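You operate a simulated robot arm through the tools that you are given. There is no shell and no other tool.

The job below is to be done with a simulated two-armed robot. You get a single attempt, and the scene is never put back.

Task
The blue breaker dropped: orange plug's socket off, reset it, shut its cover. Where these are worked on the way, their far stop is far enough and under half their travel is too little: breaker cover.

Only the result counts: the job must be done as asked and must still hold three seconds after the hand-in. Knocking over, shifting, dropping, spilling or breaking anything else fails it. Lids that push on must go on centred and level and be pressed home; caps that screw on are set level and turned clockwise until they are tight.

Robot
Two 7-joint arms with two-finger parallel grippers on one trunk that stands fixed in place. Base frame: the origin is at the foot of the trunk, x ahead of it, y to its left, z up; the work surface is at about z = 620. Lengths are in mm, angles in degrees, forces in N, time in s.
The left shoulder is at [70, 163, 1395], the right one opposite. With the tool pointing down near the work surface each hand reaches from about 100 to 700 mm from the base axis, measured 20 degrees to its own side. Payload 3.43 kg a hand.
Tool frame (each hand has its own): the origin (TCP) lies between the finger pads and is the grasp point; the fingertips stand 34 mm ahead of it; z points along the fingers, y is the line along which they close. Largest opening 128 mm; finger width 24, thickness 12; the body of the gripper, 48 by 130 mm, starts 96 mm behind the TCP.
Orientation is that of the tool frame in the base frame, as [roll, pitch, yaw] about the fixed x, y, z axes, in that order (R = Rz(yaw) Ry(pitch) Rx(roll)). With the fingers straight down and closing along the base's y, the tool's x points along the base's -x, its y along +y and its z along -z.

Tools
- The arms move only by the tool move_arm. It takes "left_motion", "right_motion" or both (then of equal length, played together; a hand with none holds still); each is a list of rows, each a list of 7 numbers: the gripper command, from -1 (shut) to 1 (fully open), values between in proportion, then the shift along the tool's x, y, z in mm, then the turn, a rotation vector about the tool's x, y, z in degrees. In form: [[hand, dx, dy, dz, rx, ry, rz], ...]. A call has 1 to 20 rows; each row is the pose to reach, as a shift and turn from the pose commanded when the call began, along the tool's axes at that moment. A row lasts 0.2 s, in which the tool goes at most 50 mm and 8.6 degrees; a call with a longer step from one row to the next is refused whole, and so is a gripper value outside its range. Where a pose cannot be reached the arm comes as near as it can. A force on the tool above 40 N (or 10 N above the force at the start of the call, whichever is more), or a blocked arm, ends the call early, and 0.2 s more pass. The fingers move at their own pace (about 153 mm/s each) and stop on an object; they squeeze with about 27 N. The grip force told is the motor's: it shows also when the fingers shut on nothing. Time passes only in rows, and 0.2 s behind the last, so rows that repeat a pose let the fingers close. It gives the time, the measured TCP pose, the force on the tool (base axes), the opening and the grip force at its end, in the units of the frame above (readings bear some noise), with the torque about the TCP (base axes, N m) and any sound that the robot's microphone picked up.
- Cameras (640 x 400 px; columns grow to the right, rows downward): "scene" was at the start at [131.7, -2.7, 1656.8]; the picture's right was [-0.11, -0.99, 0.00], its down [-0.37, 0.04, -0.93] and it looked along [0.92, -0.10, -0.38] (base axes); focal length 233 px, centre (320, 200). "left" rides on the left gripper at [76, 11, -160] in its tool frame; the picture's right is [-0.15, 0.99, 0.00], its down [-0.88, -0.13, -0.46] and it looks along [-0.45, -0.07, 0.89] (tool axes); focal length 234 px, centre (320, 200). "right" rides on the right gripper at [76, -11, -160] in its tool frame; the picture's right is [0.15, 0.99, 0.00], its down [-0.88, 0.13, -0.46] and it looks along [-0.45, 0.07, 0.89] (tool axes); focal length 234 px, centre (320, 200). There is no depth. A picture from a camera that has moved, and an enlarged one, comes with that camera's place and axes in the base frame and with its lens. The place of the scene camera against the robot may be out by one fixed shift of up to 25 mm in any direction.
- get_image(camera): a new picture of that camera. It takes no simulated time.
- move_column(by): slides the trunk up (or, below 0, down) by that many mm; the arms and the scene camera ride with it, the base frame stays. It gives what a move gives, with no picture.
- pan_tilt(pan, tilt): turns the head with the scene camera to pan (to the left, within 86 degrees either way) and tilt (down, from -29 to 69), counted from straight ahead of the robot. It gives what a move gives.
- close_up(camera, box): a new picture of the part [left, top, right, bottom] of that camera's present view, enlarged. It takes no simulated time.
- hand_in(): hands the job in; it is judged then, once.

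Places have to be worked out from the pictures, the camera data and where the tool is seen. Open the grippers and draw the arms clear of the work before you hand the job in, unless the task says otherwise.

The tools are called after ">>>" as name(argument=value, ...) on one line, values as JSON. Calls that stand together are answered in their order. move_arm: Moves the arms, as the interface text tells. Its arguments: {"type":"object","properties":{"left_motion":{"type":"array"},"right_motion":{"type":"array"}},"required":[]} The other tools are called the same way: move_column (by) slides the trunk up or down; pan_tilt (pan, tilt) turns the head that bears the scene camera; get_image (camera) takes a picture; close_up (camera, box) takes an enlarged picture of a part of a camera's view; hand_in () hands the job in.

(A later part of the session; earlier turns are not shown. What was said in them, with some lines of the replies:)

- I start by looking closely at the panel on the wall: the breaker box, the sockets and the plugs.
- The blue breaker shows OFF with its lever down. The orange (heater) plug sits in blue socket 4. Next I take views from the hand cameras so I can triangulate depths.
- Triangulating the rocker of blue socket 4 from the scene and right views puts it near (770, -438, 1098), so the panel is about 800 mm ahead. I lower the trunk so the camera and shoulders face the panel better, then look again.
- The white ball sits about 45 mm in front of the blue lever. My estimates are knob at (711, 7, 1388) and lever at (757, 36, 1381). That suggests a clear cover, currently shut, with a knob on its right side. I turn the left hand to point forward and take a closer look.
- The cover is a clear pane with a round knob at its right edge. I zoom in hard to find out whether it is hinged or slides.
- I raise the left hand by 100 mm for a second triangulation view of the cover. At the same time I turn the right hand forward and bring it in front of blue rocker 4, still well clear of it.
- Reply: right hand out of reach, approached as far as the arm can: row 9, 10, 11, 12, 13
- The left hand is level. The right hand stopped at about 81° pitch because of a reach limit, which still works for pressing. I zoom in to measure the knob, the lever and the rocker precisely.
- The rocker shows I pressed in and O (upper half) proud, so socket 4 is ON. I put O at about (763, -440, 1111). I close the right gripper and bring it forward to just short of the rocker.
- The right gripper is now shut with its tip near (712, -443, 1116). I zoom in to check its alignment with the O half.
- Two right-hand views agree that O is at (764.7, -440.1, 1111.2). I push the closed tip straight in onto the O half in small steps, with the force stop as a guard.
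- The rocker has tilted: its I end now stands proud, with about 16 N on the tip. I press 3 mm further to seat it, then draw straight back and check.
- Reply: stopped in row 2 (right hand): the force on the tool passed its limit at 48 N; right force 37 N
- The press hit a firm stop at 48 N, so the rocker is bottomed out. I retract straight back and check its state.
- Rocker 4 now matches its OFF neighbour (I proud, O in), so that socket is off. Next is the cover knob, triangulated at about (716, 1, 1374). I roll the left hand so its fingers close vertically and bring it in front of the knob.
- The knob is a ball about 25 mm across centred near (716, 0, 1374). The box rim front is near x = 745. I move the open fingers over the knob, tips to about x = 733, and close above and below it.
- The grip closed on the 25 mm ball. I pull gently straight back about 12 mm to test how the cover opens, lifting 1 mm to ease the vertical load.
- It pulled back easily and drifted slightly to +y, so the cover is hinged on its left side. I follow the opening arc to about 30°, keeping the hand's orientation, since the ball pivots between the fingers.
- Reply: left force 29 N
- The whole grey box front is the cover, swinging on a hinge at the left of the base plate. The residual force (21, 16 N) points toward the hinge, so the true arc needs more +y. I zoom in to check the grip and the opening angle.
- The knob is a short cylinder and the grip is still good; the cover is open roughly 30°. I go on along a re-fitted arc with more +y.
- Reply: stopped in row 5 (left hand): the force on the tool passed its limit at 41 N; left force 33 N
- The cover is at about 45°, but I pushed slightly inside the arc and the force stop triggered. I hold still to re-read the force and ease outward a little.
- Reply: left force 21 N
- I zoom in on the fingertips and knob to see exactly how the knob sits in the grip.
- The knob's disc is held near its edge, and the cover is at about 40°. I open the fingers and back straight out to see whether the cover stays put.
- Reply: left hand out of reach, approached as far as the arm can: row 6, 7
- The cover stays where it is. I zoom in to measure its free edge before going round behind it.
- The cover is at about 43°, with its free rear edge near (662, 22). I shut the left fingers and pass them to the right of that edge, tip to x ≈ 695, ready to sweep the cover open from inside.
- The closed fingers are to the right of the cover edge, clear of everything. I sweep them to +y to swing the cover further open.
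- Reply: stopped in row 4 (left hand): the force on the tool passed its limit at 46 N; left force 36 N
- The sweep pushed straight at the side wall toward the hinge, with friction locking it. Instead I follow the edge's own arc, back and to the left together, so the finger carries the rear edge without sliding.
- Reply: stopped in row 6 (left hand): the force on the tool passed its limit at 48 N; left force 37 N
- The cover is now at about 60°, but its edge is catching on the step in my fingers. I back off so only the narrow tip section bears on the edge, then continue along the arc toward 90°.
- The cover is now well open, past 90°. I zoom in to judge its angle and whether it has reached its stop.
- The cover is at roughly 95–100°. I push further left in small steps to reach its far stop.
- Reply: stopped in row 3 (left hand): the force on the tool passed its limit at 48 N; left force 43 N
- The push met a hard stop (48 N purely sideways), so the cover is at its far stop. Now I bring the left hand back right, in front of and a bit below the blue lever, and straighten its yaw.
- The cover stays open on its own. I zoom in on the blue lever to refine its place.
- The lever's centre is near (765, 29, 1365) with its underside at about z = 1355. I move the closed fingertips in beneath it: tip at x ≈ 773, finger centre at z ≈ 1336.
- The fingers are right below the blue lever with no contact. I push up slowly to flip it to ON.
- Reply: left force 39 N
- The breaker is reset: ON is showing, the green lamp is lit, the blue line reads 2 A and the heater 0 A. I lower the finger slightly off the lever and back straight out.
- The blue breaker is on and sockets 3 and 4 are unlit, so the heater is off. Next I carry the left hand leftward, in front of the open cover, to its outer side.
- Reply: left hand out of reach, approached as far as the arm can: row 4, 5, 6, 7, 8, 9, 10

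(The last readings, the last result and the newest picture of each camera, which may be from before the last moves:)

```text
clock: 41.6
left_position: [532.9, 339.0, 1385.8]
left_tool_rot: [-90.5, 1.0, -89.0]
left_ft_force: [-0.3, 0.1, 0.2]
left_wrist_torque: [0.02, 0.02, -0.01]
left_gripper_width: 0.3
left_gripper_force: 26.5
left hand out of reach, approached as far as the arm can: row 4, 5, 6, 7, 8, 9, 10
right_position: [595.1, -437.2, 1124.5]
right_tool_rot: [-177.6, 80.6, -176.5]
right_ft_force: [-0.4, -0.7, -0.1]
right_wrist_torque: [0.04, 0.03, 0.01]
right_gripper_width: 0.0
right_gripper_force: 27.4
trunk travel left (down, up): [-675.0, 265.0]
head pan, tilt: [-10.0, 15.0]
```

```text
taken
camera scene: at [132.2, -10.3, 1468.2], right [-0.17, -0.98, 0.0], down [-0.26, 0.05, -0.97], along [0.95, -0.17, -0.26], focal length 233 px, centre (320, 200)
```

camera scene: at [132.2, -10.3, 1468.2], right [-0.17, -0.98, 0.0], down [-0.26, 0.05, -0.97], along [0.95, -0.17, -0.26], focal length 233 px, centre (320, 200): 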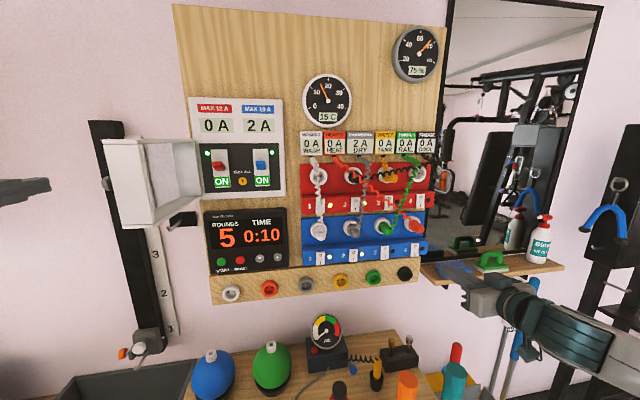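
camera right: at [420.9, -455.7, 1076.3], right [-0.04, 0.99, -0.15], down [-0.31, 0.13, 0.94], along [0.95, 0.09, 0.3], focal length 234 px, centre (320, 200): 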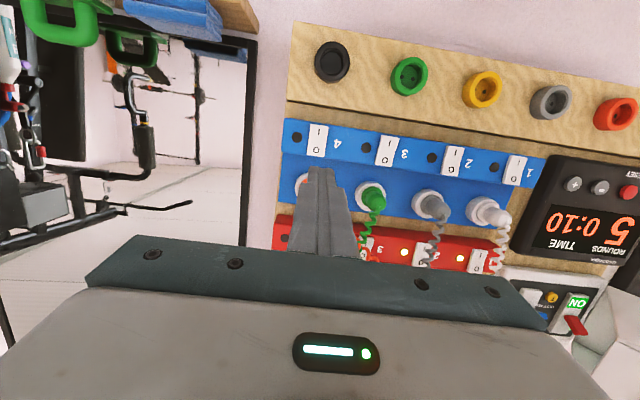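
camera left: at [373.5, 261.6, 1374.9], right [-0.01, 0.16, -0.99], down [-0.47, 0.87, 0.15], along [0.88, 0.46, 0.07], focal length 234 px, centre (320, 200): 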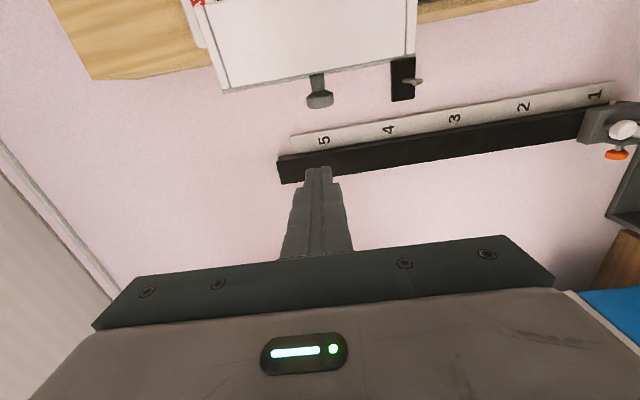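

From here I see the cover's outer face with its knob end near (630, 288). I come alongside the knob, then swing the cover shut by pushing the knob along its arc, first to about 55°.

>>> move_arm(left_motion=[[-1, 5, 8, 30, 0, 0, 0], [-1, 12, 10, 60, 0, 0, 0], [-1, 22.6, 10.3, 84.7, 0, 0, 0], [-1, 32, 10.2, 84.5, 0, 0, 0], [-1, 38.5, 10.1, 84.4, 0, 0, 0], [-1, 52, 10, 80, 0, 0, 0], [-1, 65.3, 9.8, 75.9, 0, 0, 0], [-1, 79, 9.6, 73, 0, 0, 0], [-1, 92.2, 9.4, 70.4, 0, 0, 0], [-1, 108, 9.2, 66, 0, 0, 0], [-1, 125.1, 9, 62.8, 0, 0, 0], [-1, 141, 8.9, 61, 0, 0, 0], [-1, 157.1, 8.8, 59.3, 0, 0, 0], [-1, 157.1, 8.8, 59.3, 0, 0, 0]])

>>> get_image(camera="left")

>>> get_image(camera="scene")

```text
clock: 44.6
left_position: [592.0, 186.5, 1376.3]
left_tool_rot: [-90.5, 0.9, -89.1]
left_ft_force: [0.5, 0.2, 0.1]
left_wrist_torque: [0.01, 0.0, -0.03]
left_gripper_width: 0.0
left_gripper_force: 26.5
right_position: [595.7, -434.0, 1125.3]
right_tool_rot: [-177.3, 80.8, -175.9]
right_ft_force: [-0.2, 0.6, -0.1]
right_wrist_torque: [0.02, -0.03, -0.05]
right_gripper_width: 0.2
right_gripper_force: 26.9
trunk travel left (down, up): [-675.0, 265.0]
head pan, tilt: [-10.0, 15.0]
```

```text
taken
camera left: at [433.9, 108.5, 1365.9], right [-0.01, 0.16, -0.99], down [-0.47, 0.87, 0.15], along [0.88, 0.47, 0.07], focal length 234 px, centre (320, 200)
```

left: 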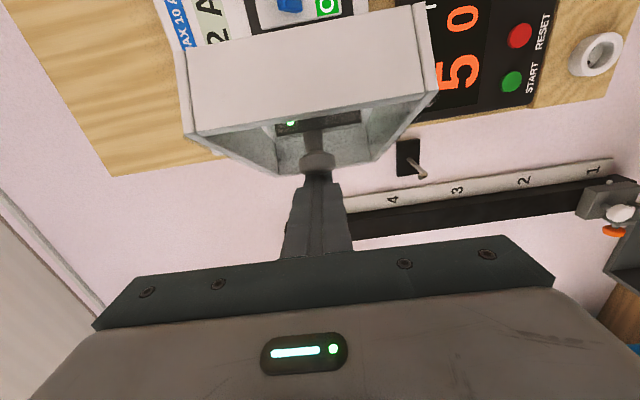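

```text
taken
camera scene: at [131.2, -8.5, 1468.3], right [-0.17, -0.98, 0.0], down [-0.25, 0.04, -0.97], along [0.95, -0.17, -0.26], focal length 233 px, centre (320, 200)
```

scene: 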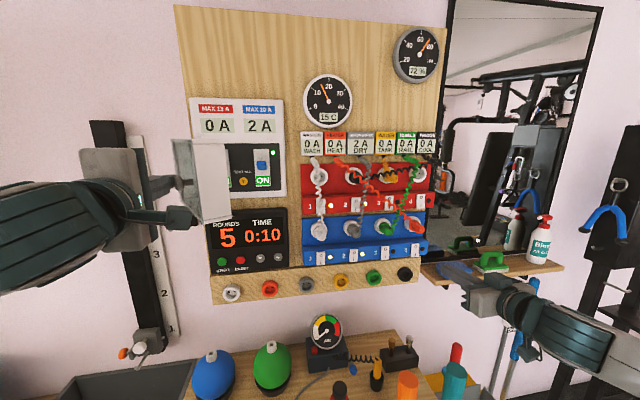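

The cover follows smoothly and is now at about 55–60°. I keep pushing the knob along the arc down to about 20°.

>>> move_arm(left_motion=[[-1, 14, 1, 2, 0, 0, 0], [-1, 28.6, 1.5, 4.5, 0, 0, 0], [-1, 40, 1.5, 6.5, 0, 0, 0], [-1, 51.7, 1.5, 9.1, 0, 0, 0], [-1, 63, 1.2, 13, 0, 0, 0], [-1, 74.8, 1, 17.7, 0, 0, 0], [-1, 86, 1, 22, 0, 0, 0], [-1, 97, 0.8, 27.3, 0, 0, 0], [-1, 104, 0.6, 32, 0, 0, 0], [-1, 111.2, 0.5, 36.1, 0, 0, 0], [-1, 118, 0.5, 41, 0, 0, 0], [-1, 124.3, 0.5, 45.8, 0, 0, 0], [-1, 124.3, 0.5, 45.8, 0, 0, 0]])

>>> get_image(camera="left")

>>> get_image(camera="scene")

```text
clock: 47.4
left_position: [641.0, 62.1, 1374.0]
left_tool_rot: [-90.6, 0.9, -89.0]
left_ft_force: [0.4, -0.8, 0.3]
left_wrist_torque: [0.01, 0.03, -0.02]
left_gripper_width: 0.1
left_gripper_force: 26.7
right_position: [595.0, -435.1, 1125.8]
right_tool_rot: [-177.4, 80.7, -176.1]
right_ft_force: [-0.8, 1.1, 1.2]
right_wrist_torque: [-0.02, 0.03, -0.03]
right_gripper_width: 0.0
right_gripper_force: 26.6
trunk travel left (down, up): [-675.0, 265.0]
head pan, tilt: [-10.0, 15.0]
```

```text
taken
camera left: at [482.4, -16.0, 1364.2], right [-0.01, 0.16, -0.99], down [-0.47, 0.87, 0.15], along [0.88, 0.47, 0.07], focal length 234 px, centre (320, 200)
```

left: 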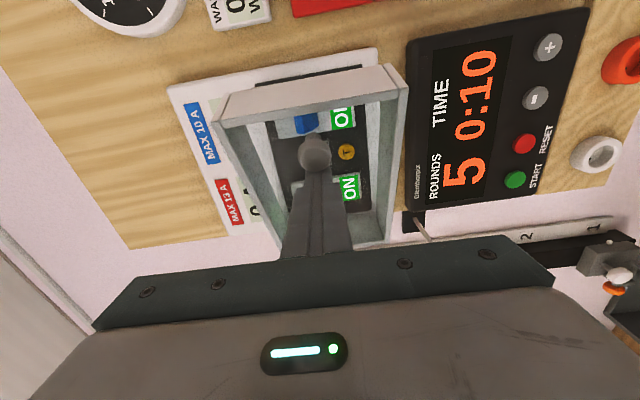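

```text
taken
camera scene: at [131.3, -9.0, 1468.3], right [-0.17, -0.98, 0.0], down [-0.26, 0.04, -0.97], along [0.95, -0.17, -0.26], focal length 233 px, centre (320, 200)
```

scene: 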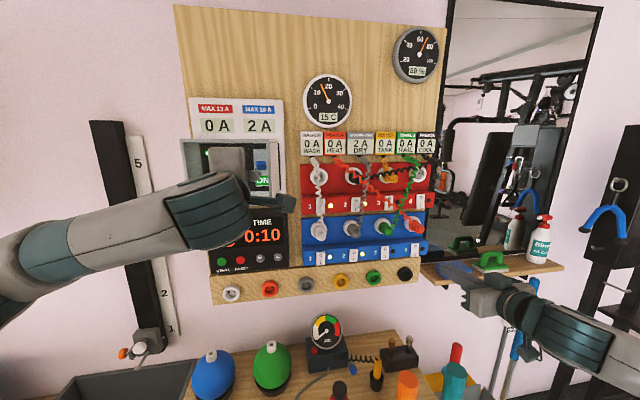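

The cover is at about 20°. I draw the fingertips back, place them in front of the knob's end and press it forward along the last of the arc until the cover seats.

>>> move_arm(left_motion=[[-1, -4.5, 0, -25.9, 0, 0, 0], [-1, -3, 0, -55, 0, 0, 0], [-1, 23, 0, -55.4, 0, 0, 0], [-1, 21.4, 0, -35.4, 0, 0, 0], [-1, 26.6, 0, -21.5, 0, 0, 0], [-1, 31.8, 0, -13.6, 0, 0, 0], [-1, 43, 0, 0.2, 0, 0, 0], [-1, 53.3, 0, 14.1, 0, 0, 0], [-1, 59.4, 0, 23, 0, 0, 0], [-1, 62.5, 0, 28.9, 0, 0, 0], [-1, 62.6, 0, 32.9, 0, 0, 0], [-1, 62.7, 0, 35.9, 0, 0, 0], [-1, 62.7, 0, 35.9, 0, 0, 0]])

>>> get_image(camera="left")

>>> get_image(camera="scene")

```text
clock: 50.2
left_position: [677.9, -0.2, 1373.7]
left_tool_rot: [-90.5, 0.9, -89.0]
left_ft_force: [-0.2, -0.5, 0.4]
left_wrist_torque: [-0.03, -0.01, -0.01]
left_gripper_width: 0.2
left_gripper_force: 27.1
right_position: [596.4, -436.0, 1126.4]
right_tool_rot: [-177.5, 80.7, -176.1]
right_ft_force: [0.1, 0.5, 0.0]
right_wrist_torque: [0.03, 0.02, -0.01]
right_gripper_width: 0.0
right_gripper_force: 27.3
trunk travel left (down, up): [-675.0, 265.0]
head pan, tilt: [-10.0, 15.0]
```

```text
taken
camera left: at [519.5, -77.7, 1362.9], right [-0.01, 0.16, -0.99], down [-0.47, 0.87, 0.15], along [0.88, 0.47, 0.07], focal length 234 px, centre (320, 200)
```

left: 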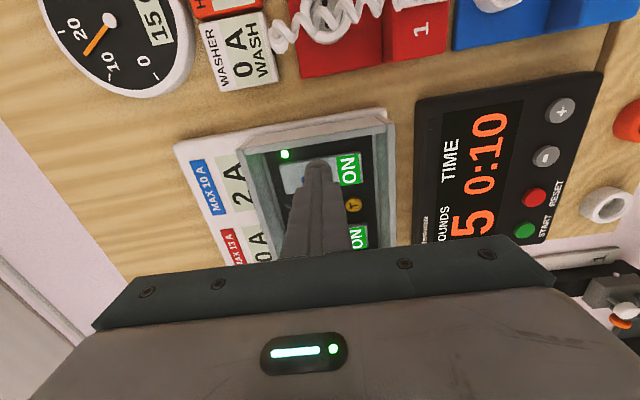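

```text
taken
camera scene: at [131.2, -9.3, 1468.3], right [-0.17, -0.98, 0.0], down [-0.26, 0.05, -0.97], along [0.95, -0.17, -0.26], focal length 233 px, centre (320, 200)
```

scene: 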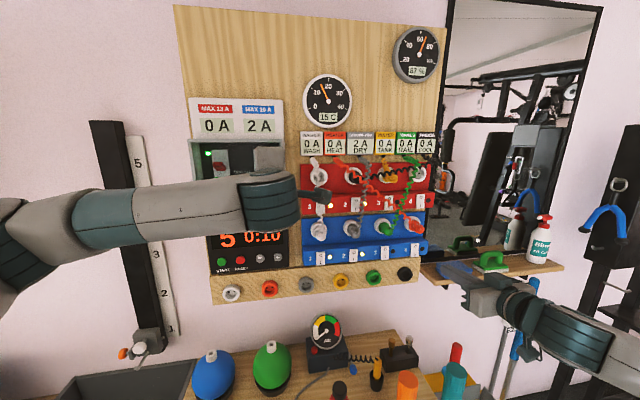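

The cover is nearly shut. I keep pressing forward on the knob end in small steps until the force shows it has seated.

>>> move_arm(left_motion=[[-1, 0, 0, 3, 0, 0, 0], [-1, 0, 0, 6, 0, 0, 0], [-1, 0, 0, 9, 0, 0, 0], [-1, 0, 0, 12, 0, 0, 0], [-1, 0, 0, 15, 0, 0, 0], [-1, 0, 0, 18, 0, 0, 0], [-1, 0, 0, 21, 0, 0, 0], [-1, 0, 0, 24, 0, 0, 0], [-1, 0, 0, 24, 0, 0, 0]])

>>> close_up(camera="left", box=[230, 90, 410, 260])

>>> close_up(camera="scene", box=[170, 80, 320, 220])

```text
clock: 51.1
left_position: [679.1, -0.2, 1374.8]
left_tool_rot: [-90.3, 0.9, -89.4]
left_ft_force: [-33.3, 3.3, -6.8]
left_wrist_torque: [0.06, 0.21, 0.04]
left_gripper_width: 0.0
left_gripper_force: 26.9
right_position: [589.5, -434.3, 1128.4]
right_tool_rot: [-176.8, 80.9, -175.4]
right_ft_force: [0.2, 0.4, 0.4]
right_wrist_torque: [0.0, 0.0, -0.06]
right_gripper_width: 0.0
right_gripper_force: 26.9
trunk travel left (down, up): [-675.0, 265.0]
head pan, tilt: [-10.0, 15.0]
stopped in row 4 (left hand): the force on the tool passed its limit at 47 N (the readings are from after the stop); the commanded pose is now the measured one
```

```text
2.35 times, centred on (320, 175) of left
camera zoom: at [519.6, -76.6, 1363.0], right [-0.01, 0.16, -0.99], down [-0.46, 0.87, 0.15], along [0.89, 0.46, 0.07], focal length 551 px, centre (320, 259)
```

zoom: 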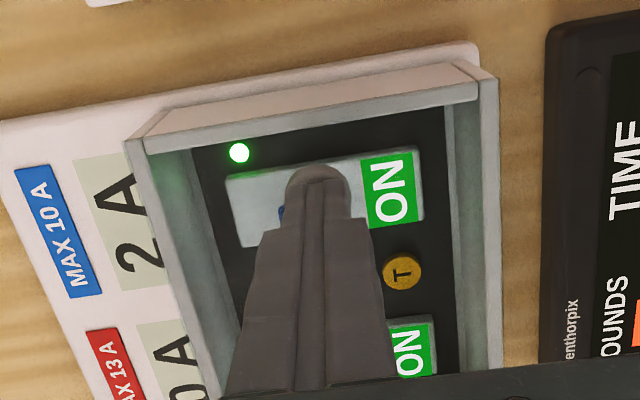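

```text
2.86 times, centred on (245, 150) of scene
camera zoom: at [124.5, -7.2, 1469.1], right [-0.17, -0.98, 0.0], down [-0.25, 0.04, -0.97], along [0.95, -0.17, -0.25], focal length 666 px, centre (534, 343)
```

zoom: 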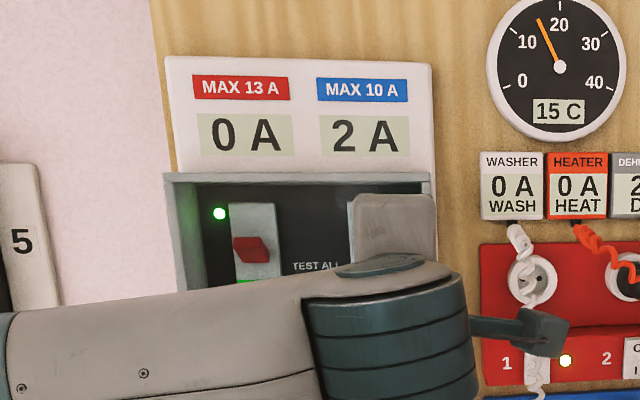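

The press met a solid stop at 47 N with the cover flush on the base plate. I back the left hand straight out and check the result.

>>> move_arm(left_motion=[[-1, 0, 0, -15, 0, 0, 0], [-1, 0, 0, -50, 0, 0, 0], [-1, 0, 0, -90, 0, 0, 0], [-1, 0, 0, -120, 0, 0, 0], [-1, -40, 0, -130, 0, 0, 0], [-1, -80, 0, -135, 0, 0, 0], [-1, -120, 0, -135, 0, 0, 0], [-1, -160, 0, -135, 0, 0, 0], [-1, -200, 0, -135, 0, 0, 0], [-1, -200, 0, -135, 0, 0, 0]], right_motion=[[-1, 0, 0, -10, 0, 0, 0], [-1, 0, 0, -20, 0, 0, 0], [-1, 0, 0, -30, 0, 0, 0], [-1, 0, 0, -40, 0, 0, 0], [-1, 0, 0, -50, 0, 0, 0], [-1, 0, 0, -60, 0, 0, 0], [-1, 0, 0, -70, 0, 0, 0], [-1, 0, 0, -80, 0, 0, 0], [-1, 0, 0, -90, 0, 0, 0], [-1, 0, 0, -90, 0, 0, 0]])

>>> get_image(camera="scene")

>>> close_up(camera="scene", box=[170, 80, 320, 220])

>>> close_up(camera="scene", box=[290, 120, 450, 280])

```text
clock: 53.3
left_position: [552.1, 195.0, 1379.5]
left_tool_rot: [-90.7, 1.0, -89.2]
left_ft_force: [-0.1, -0.2, -0.4]
left_wrist_torque: [-0.02, 0.0, 0.05]
left_gripper_width: 0.0
left_gripper_force: 27.2
left hand out of reach, approached as far as the arm can: row 9, 10
right_position: [523.9, -456.5, 1138.0]
right_tool_rot: [-177.8, 80.6, -176.4]
right_ft_force: [0.6, 0.4, 0.0]
right_wrist_torque: [-0.06, -0.02, 0.02]
right_gripper_width: 0.1
right_gripper_force: 26.7
right hand out of reach, approached as far as the arm can: row 7, 8, 9, 10
trunk travel left (down, up): [-675.0, 265.0]
head pan, tilt: [-10.0, 15.0]
```

```text
taken
camera scene: at [131.9, -10.7, 1468.2], right [-0.17, -0.98, 0.0], down [-0.26, 0.05, -0.97], along [0.95, -0.17, -0.26], focal length 233 px, centre (320, 200)
```

scene: 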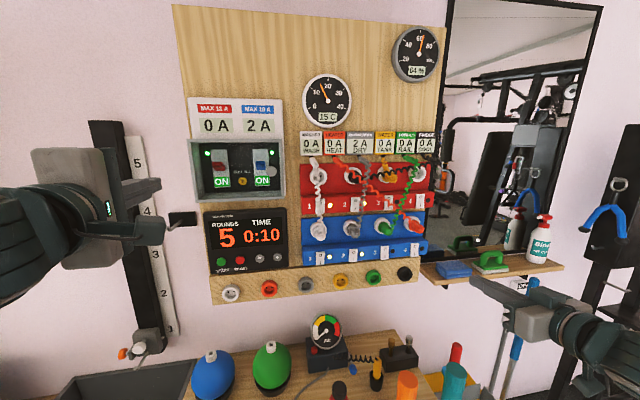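

```text
2.86 times, centred on (245, 150) of scene
camera zoom: at [131.9, -10.7, 1468.2], right [-0.17, -0.98, 0.0], down [-0.26, 0.05, -0.97], along [0.95, -0.17, -0.26], focal length 666 px, centre (534, 343)
```

zoom: 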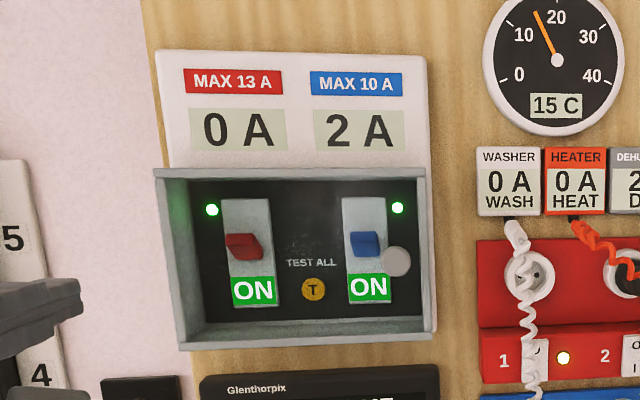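

```text
2.50 times, centred on (370, 200) of scene
camera zoom: at [131.9, -10.7, 1468.2], right [-0.17, -0.98, 0.0], down [-0.26, 0.05, -0.97], along [0.95, -0.17, -0.26], focal length 583 px, centre (195, 200)
```

zoom: 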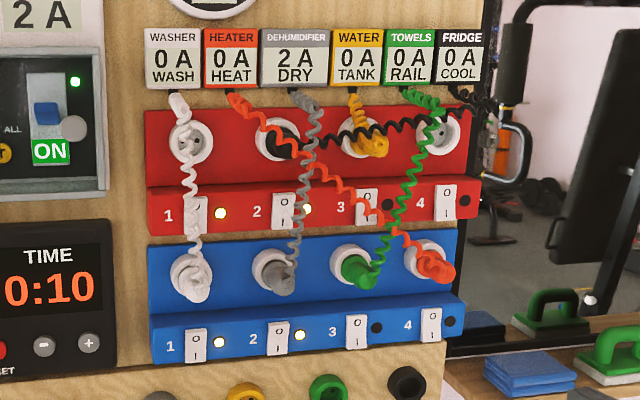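

Everything reads right: both breakers ON, heater 0 A, socket 4 unlit. I open the grippers, hold clear, and compare the shut cover with the picture from the start.

>>> move_arm(left_motion=[[0, 0, 0, 0, 0, 0, 0], [1, -20, 0, 0, 0, 0, 0], [1, -40, 0, 0, 0, 0, 0], [1, -60, 0, 0, 0, 0, 0], [1, -60, 0, 0, 0, 0, 0]], right_motion=[[0, 0, 0, 0, 0, 0, 0], [1, 0, 0, 0, 0, 0, 0], [1, 0, 0, 0, 0, 0, 0], [1, 0, 0, 0, 0, 0, 0], [1, 0, 0, 0, 0, 0, 0]])

>>> close_up(camera="scene", box=[190, 90, 300, 220])

>>> get_image(camera="scene")

>>> get_image(camera="right")

```text
clock: 54.5
left_position: [554.7, 257.3, 1381.4]
left_tool_rot: [-90.7, 1.1, -89.2]
left_ft_force: [0.4, 0.3, 0.2]
left_wrist_torque: [0.0, 0.02, 0.02]
left_gripper_width: 128.2
left_gripper_force: 0.1
left hand out of reach, approached as far as the arm can: row 3, 4, 5
right_position: [522.3, -455.4, 1138.0]
right_tool_rot: [-177.4, 80.7, -176.1]
right_ft_force: [-0.2, -0.3, -1.0]
right_wrist_torque: [0.04, 0.03, 0.02]
right_gripper_width: 127.7
right_gripper_force: 0.0
trunk travel left (down, up): [-675.0, 265.0]
head pan, tilt: [-10.0, 15.0]
```

```text
3.08 times, centred on (245, 155) of scene
camera zoom: at [131.0, -9.7, 1468.3], right [-0.17, -0.98, 0.0], down [-0.25, 0.05, -0.97], along [0.95, -0.17, -0.26], focal length 717 px, centre (551, 338)
```

zoom: 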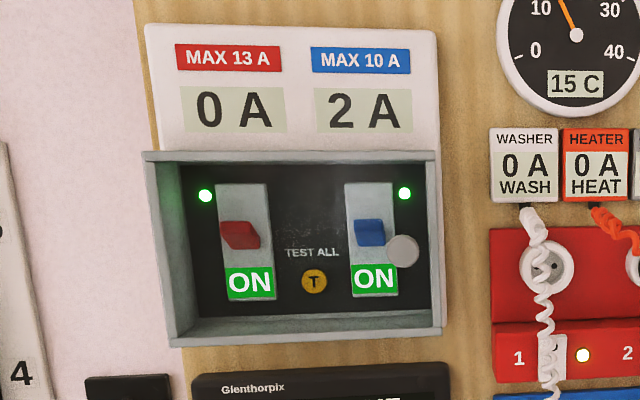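

```text
taken
camera scene: at [131.0, -9.7, 1468.3], right [-0.17, -0.98, 0.0], down [-0.25, 0.05, -0.97], along [0.95, -0.17, -0.26], focal length 233 px, centre (320, 200)
```

scene: 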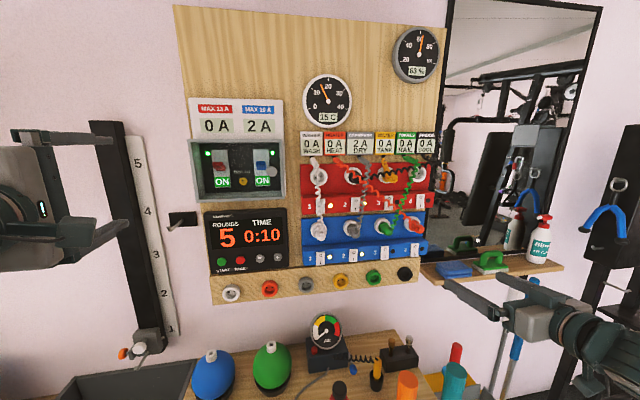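

```text
taken
camera right: at [352.9, -470.9, 1089.1], right [-0.05, 0.99, -0.15], down [-0.31, 0.13, 0.94], along [0.95, 0.09, 0.3], focal length 234 px, centre (320, 200)
```

right: 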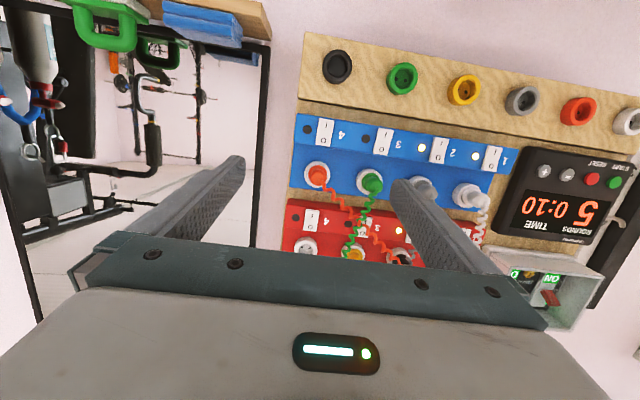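

The cover's edges and knob sit at the same pixels as in the starting picture, so it is fully shut. The blue breaker is ON, the orange plug's socket is off, nothing else has moved, and both grippers are open and clear. I hand in.

>>> hand_in()

```text
The job is handed in.
```

The job is done and handed in; I haven't been told how it was judged.

- **Socket:** I switched off the orange (heater) plug's socket, blue socket 4. Its lamp is out and the heater reads 0 A.
- **Breaker:** I opened the cover to its far stop and pushed the blue lever up. It shows ON with a green lamp, and its line reads 2 A.
- **Cover:** I pressed it shut until it met a firm stop. It sits in the same position as in the starting picture.

I saw nothing else moved in the last pictures. Both grippers are open and the arms are clear of the panel.
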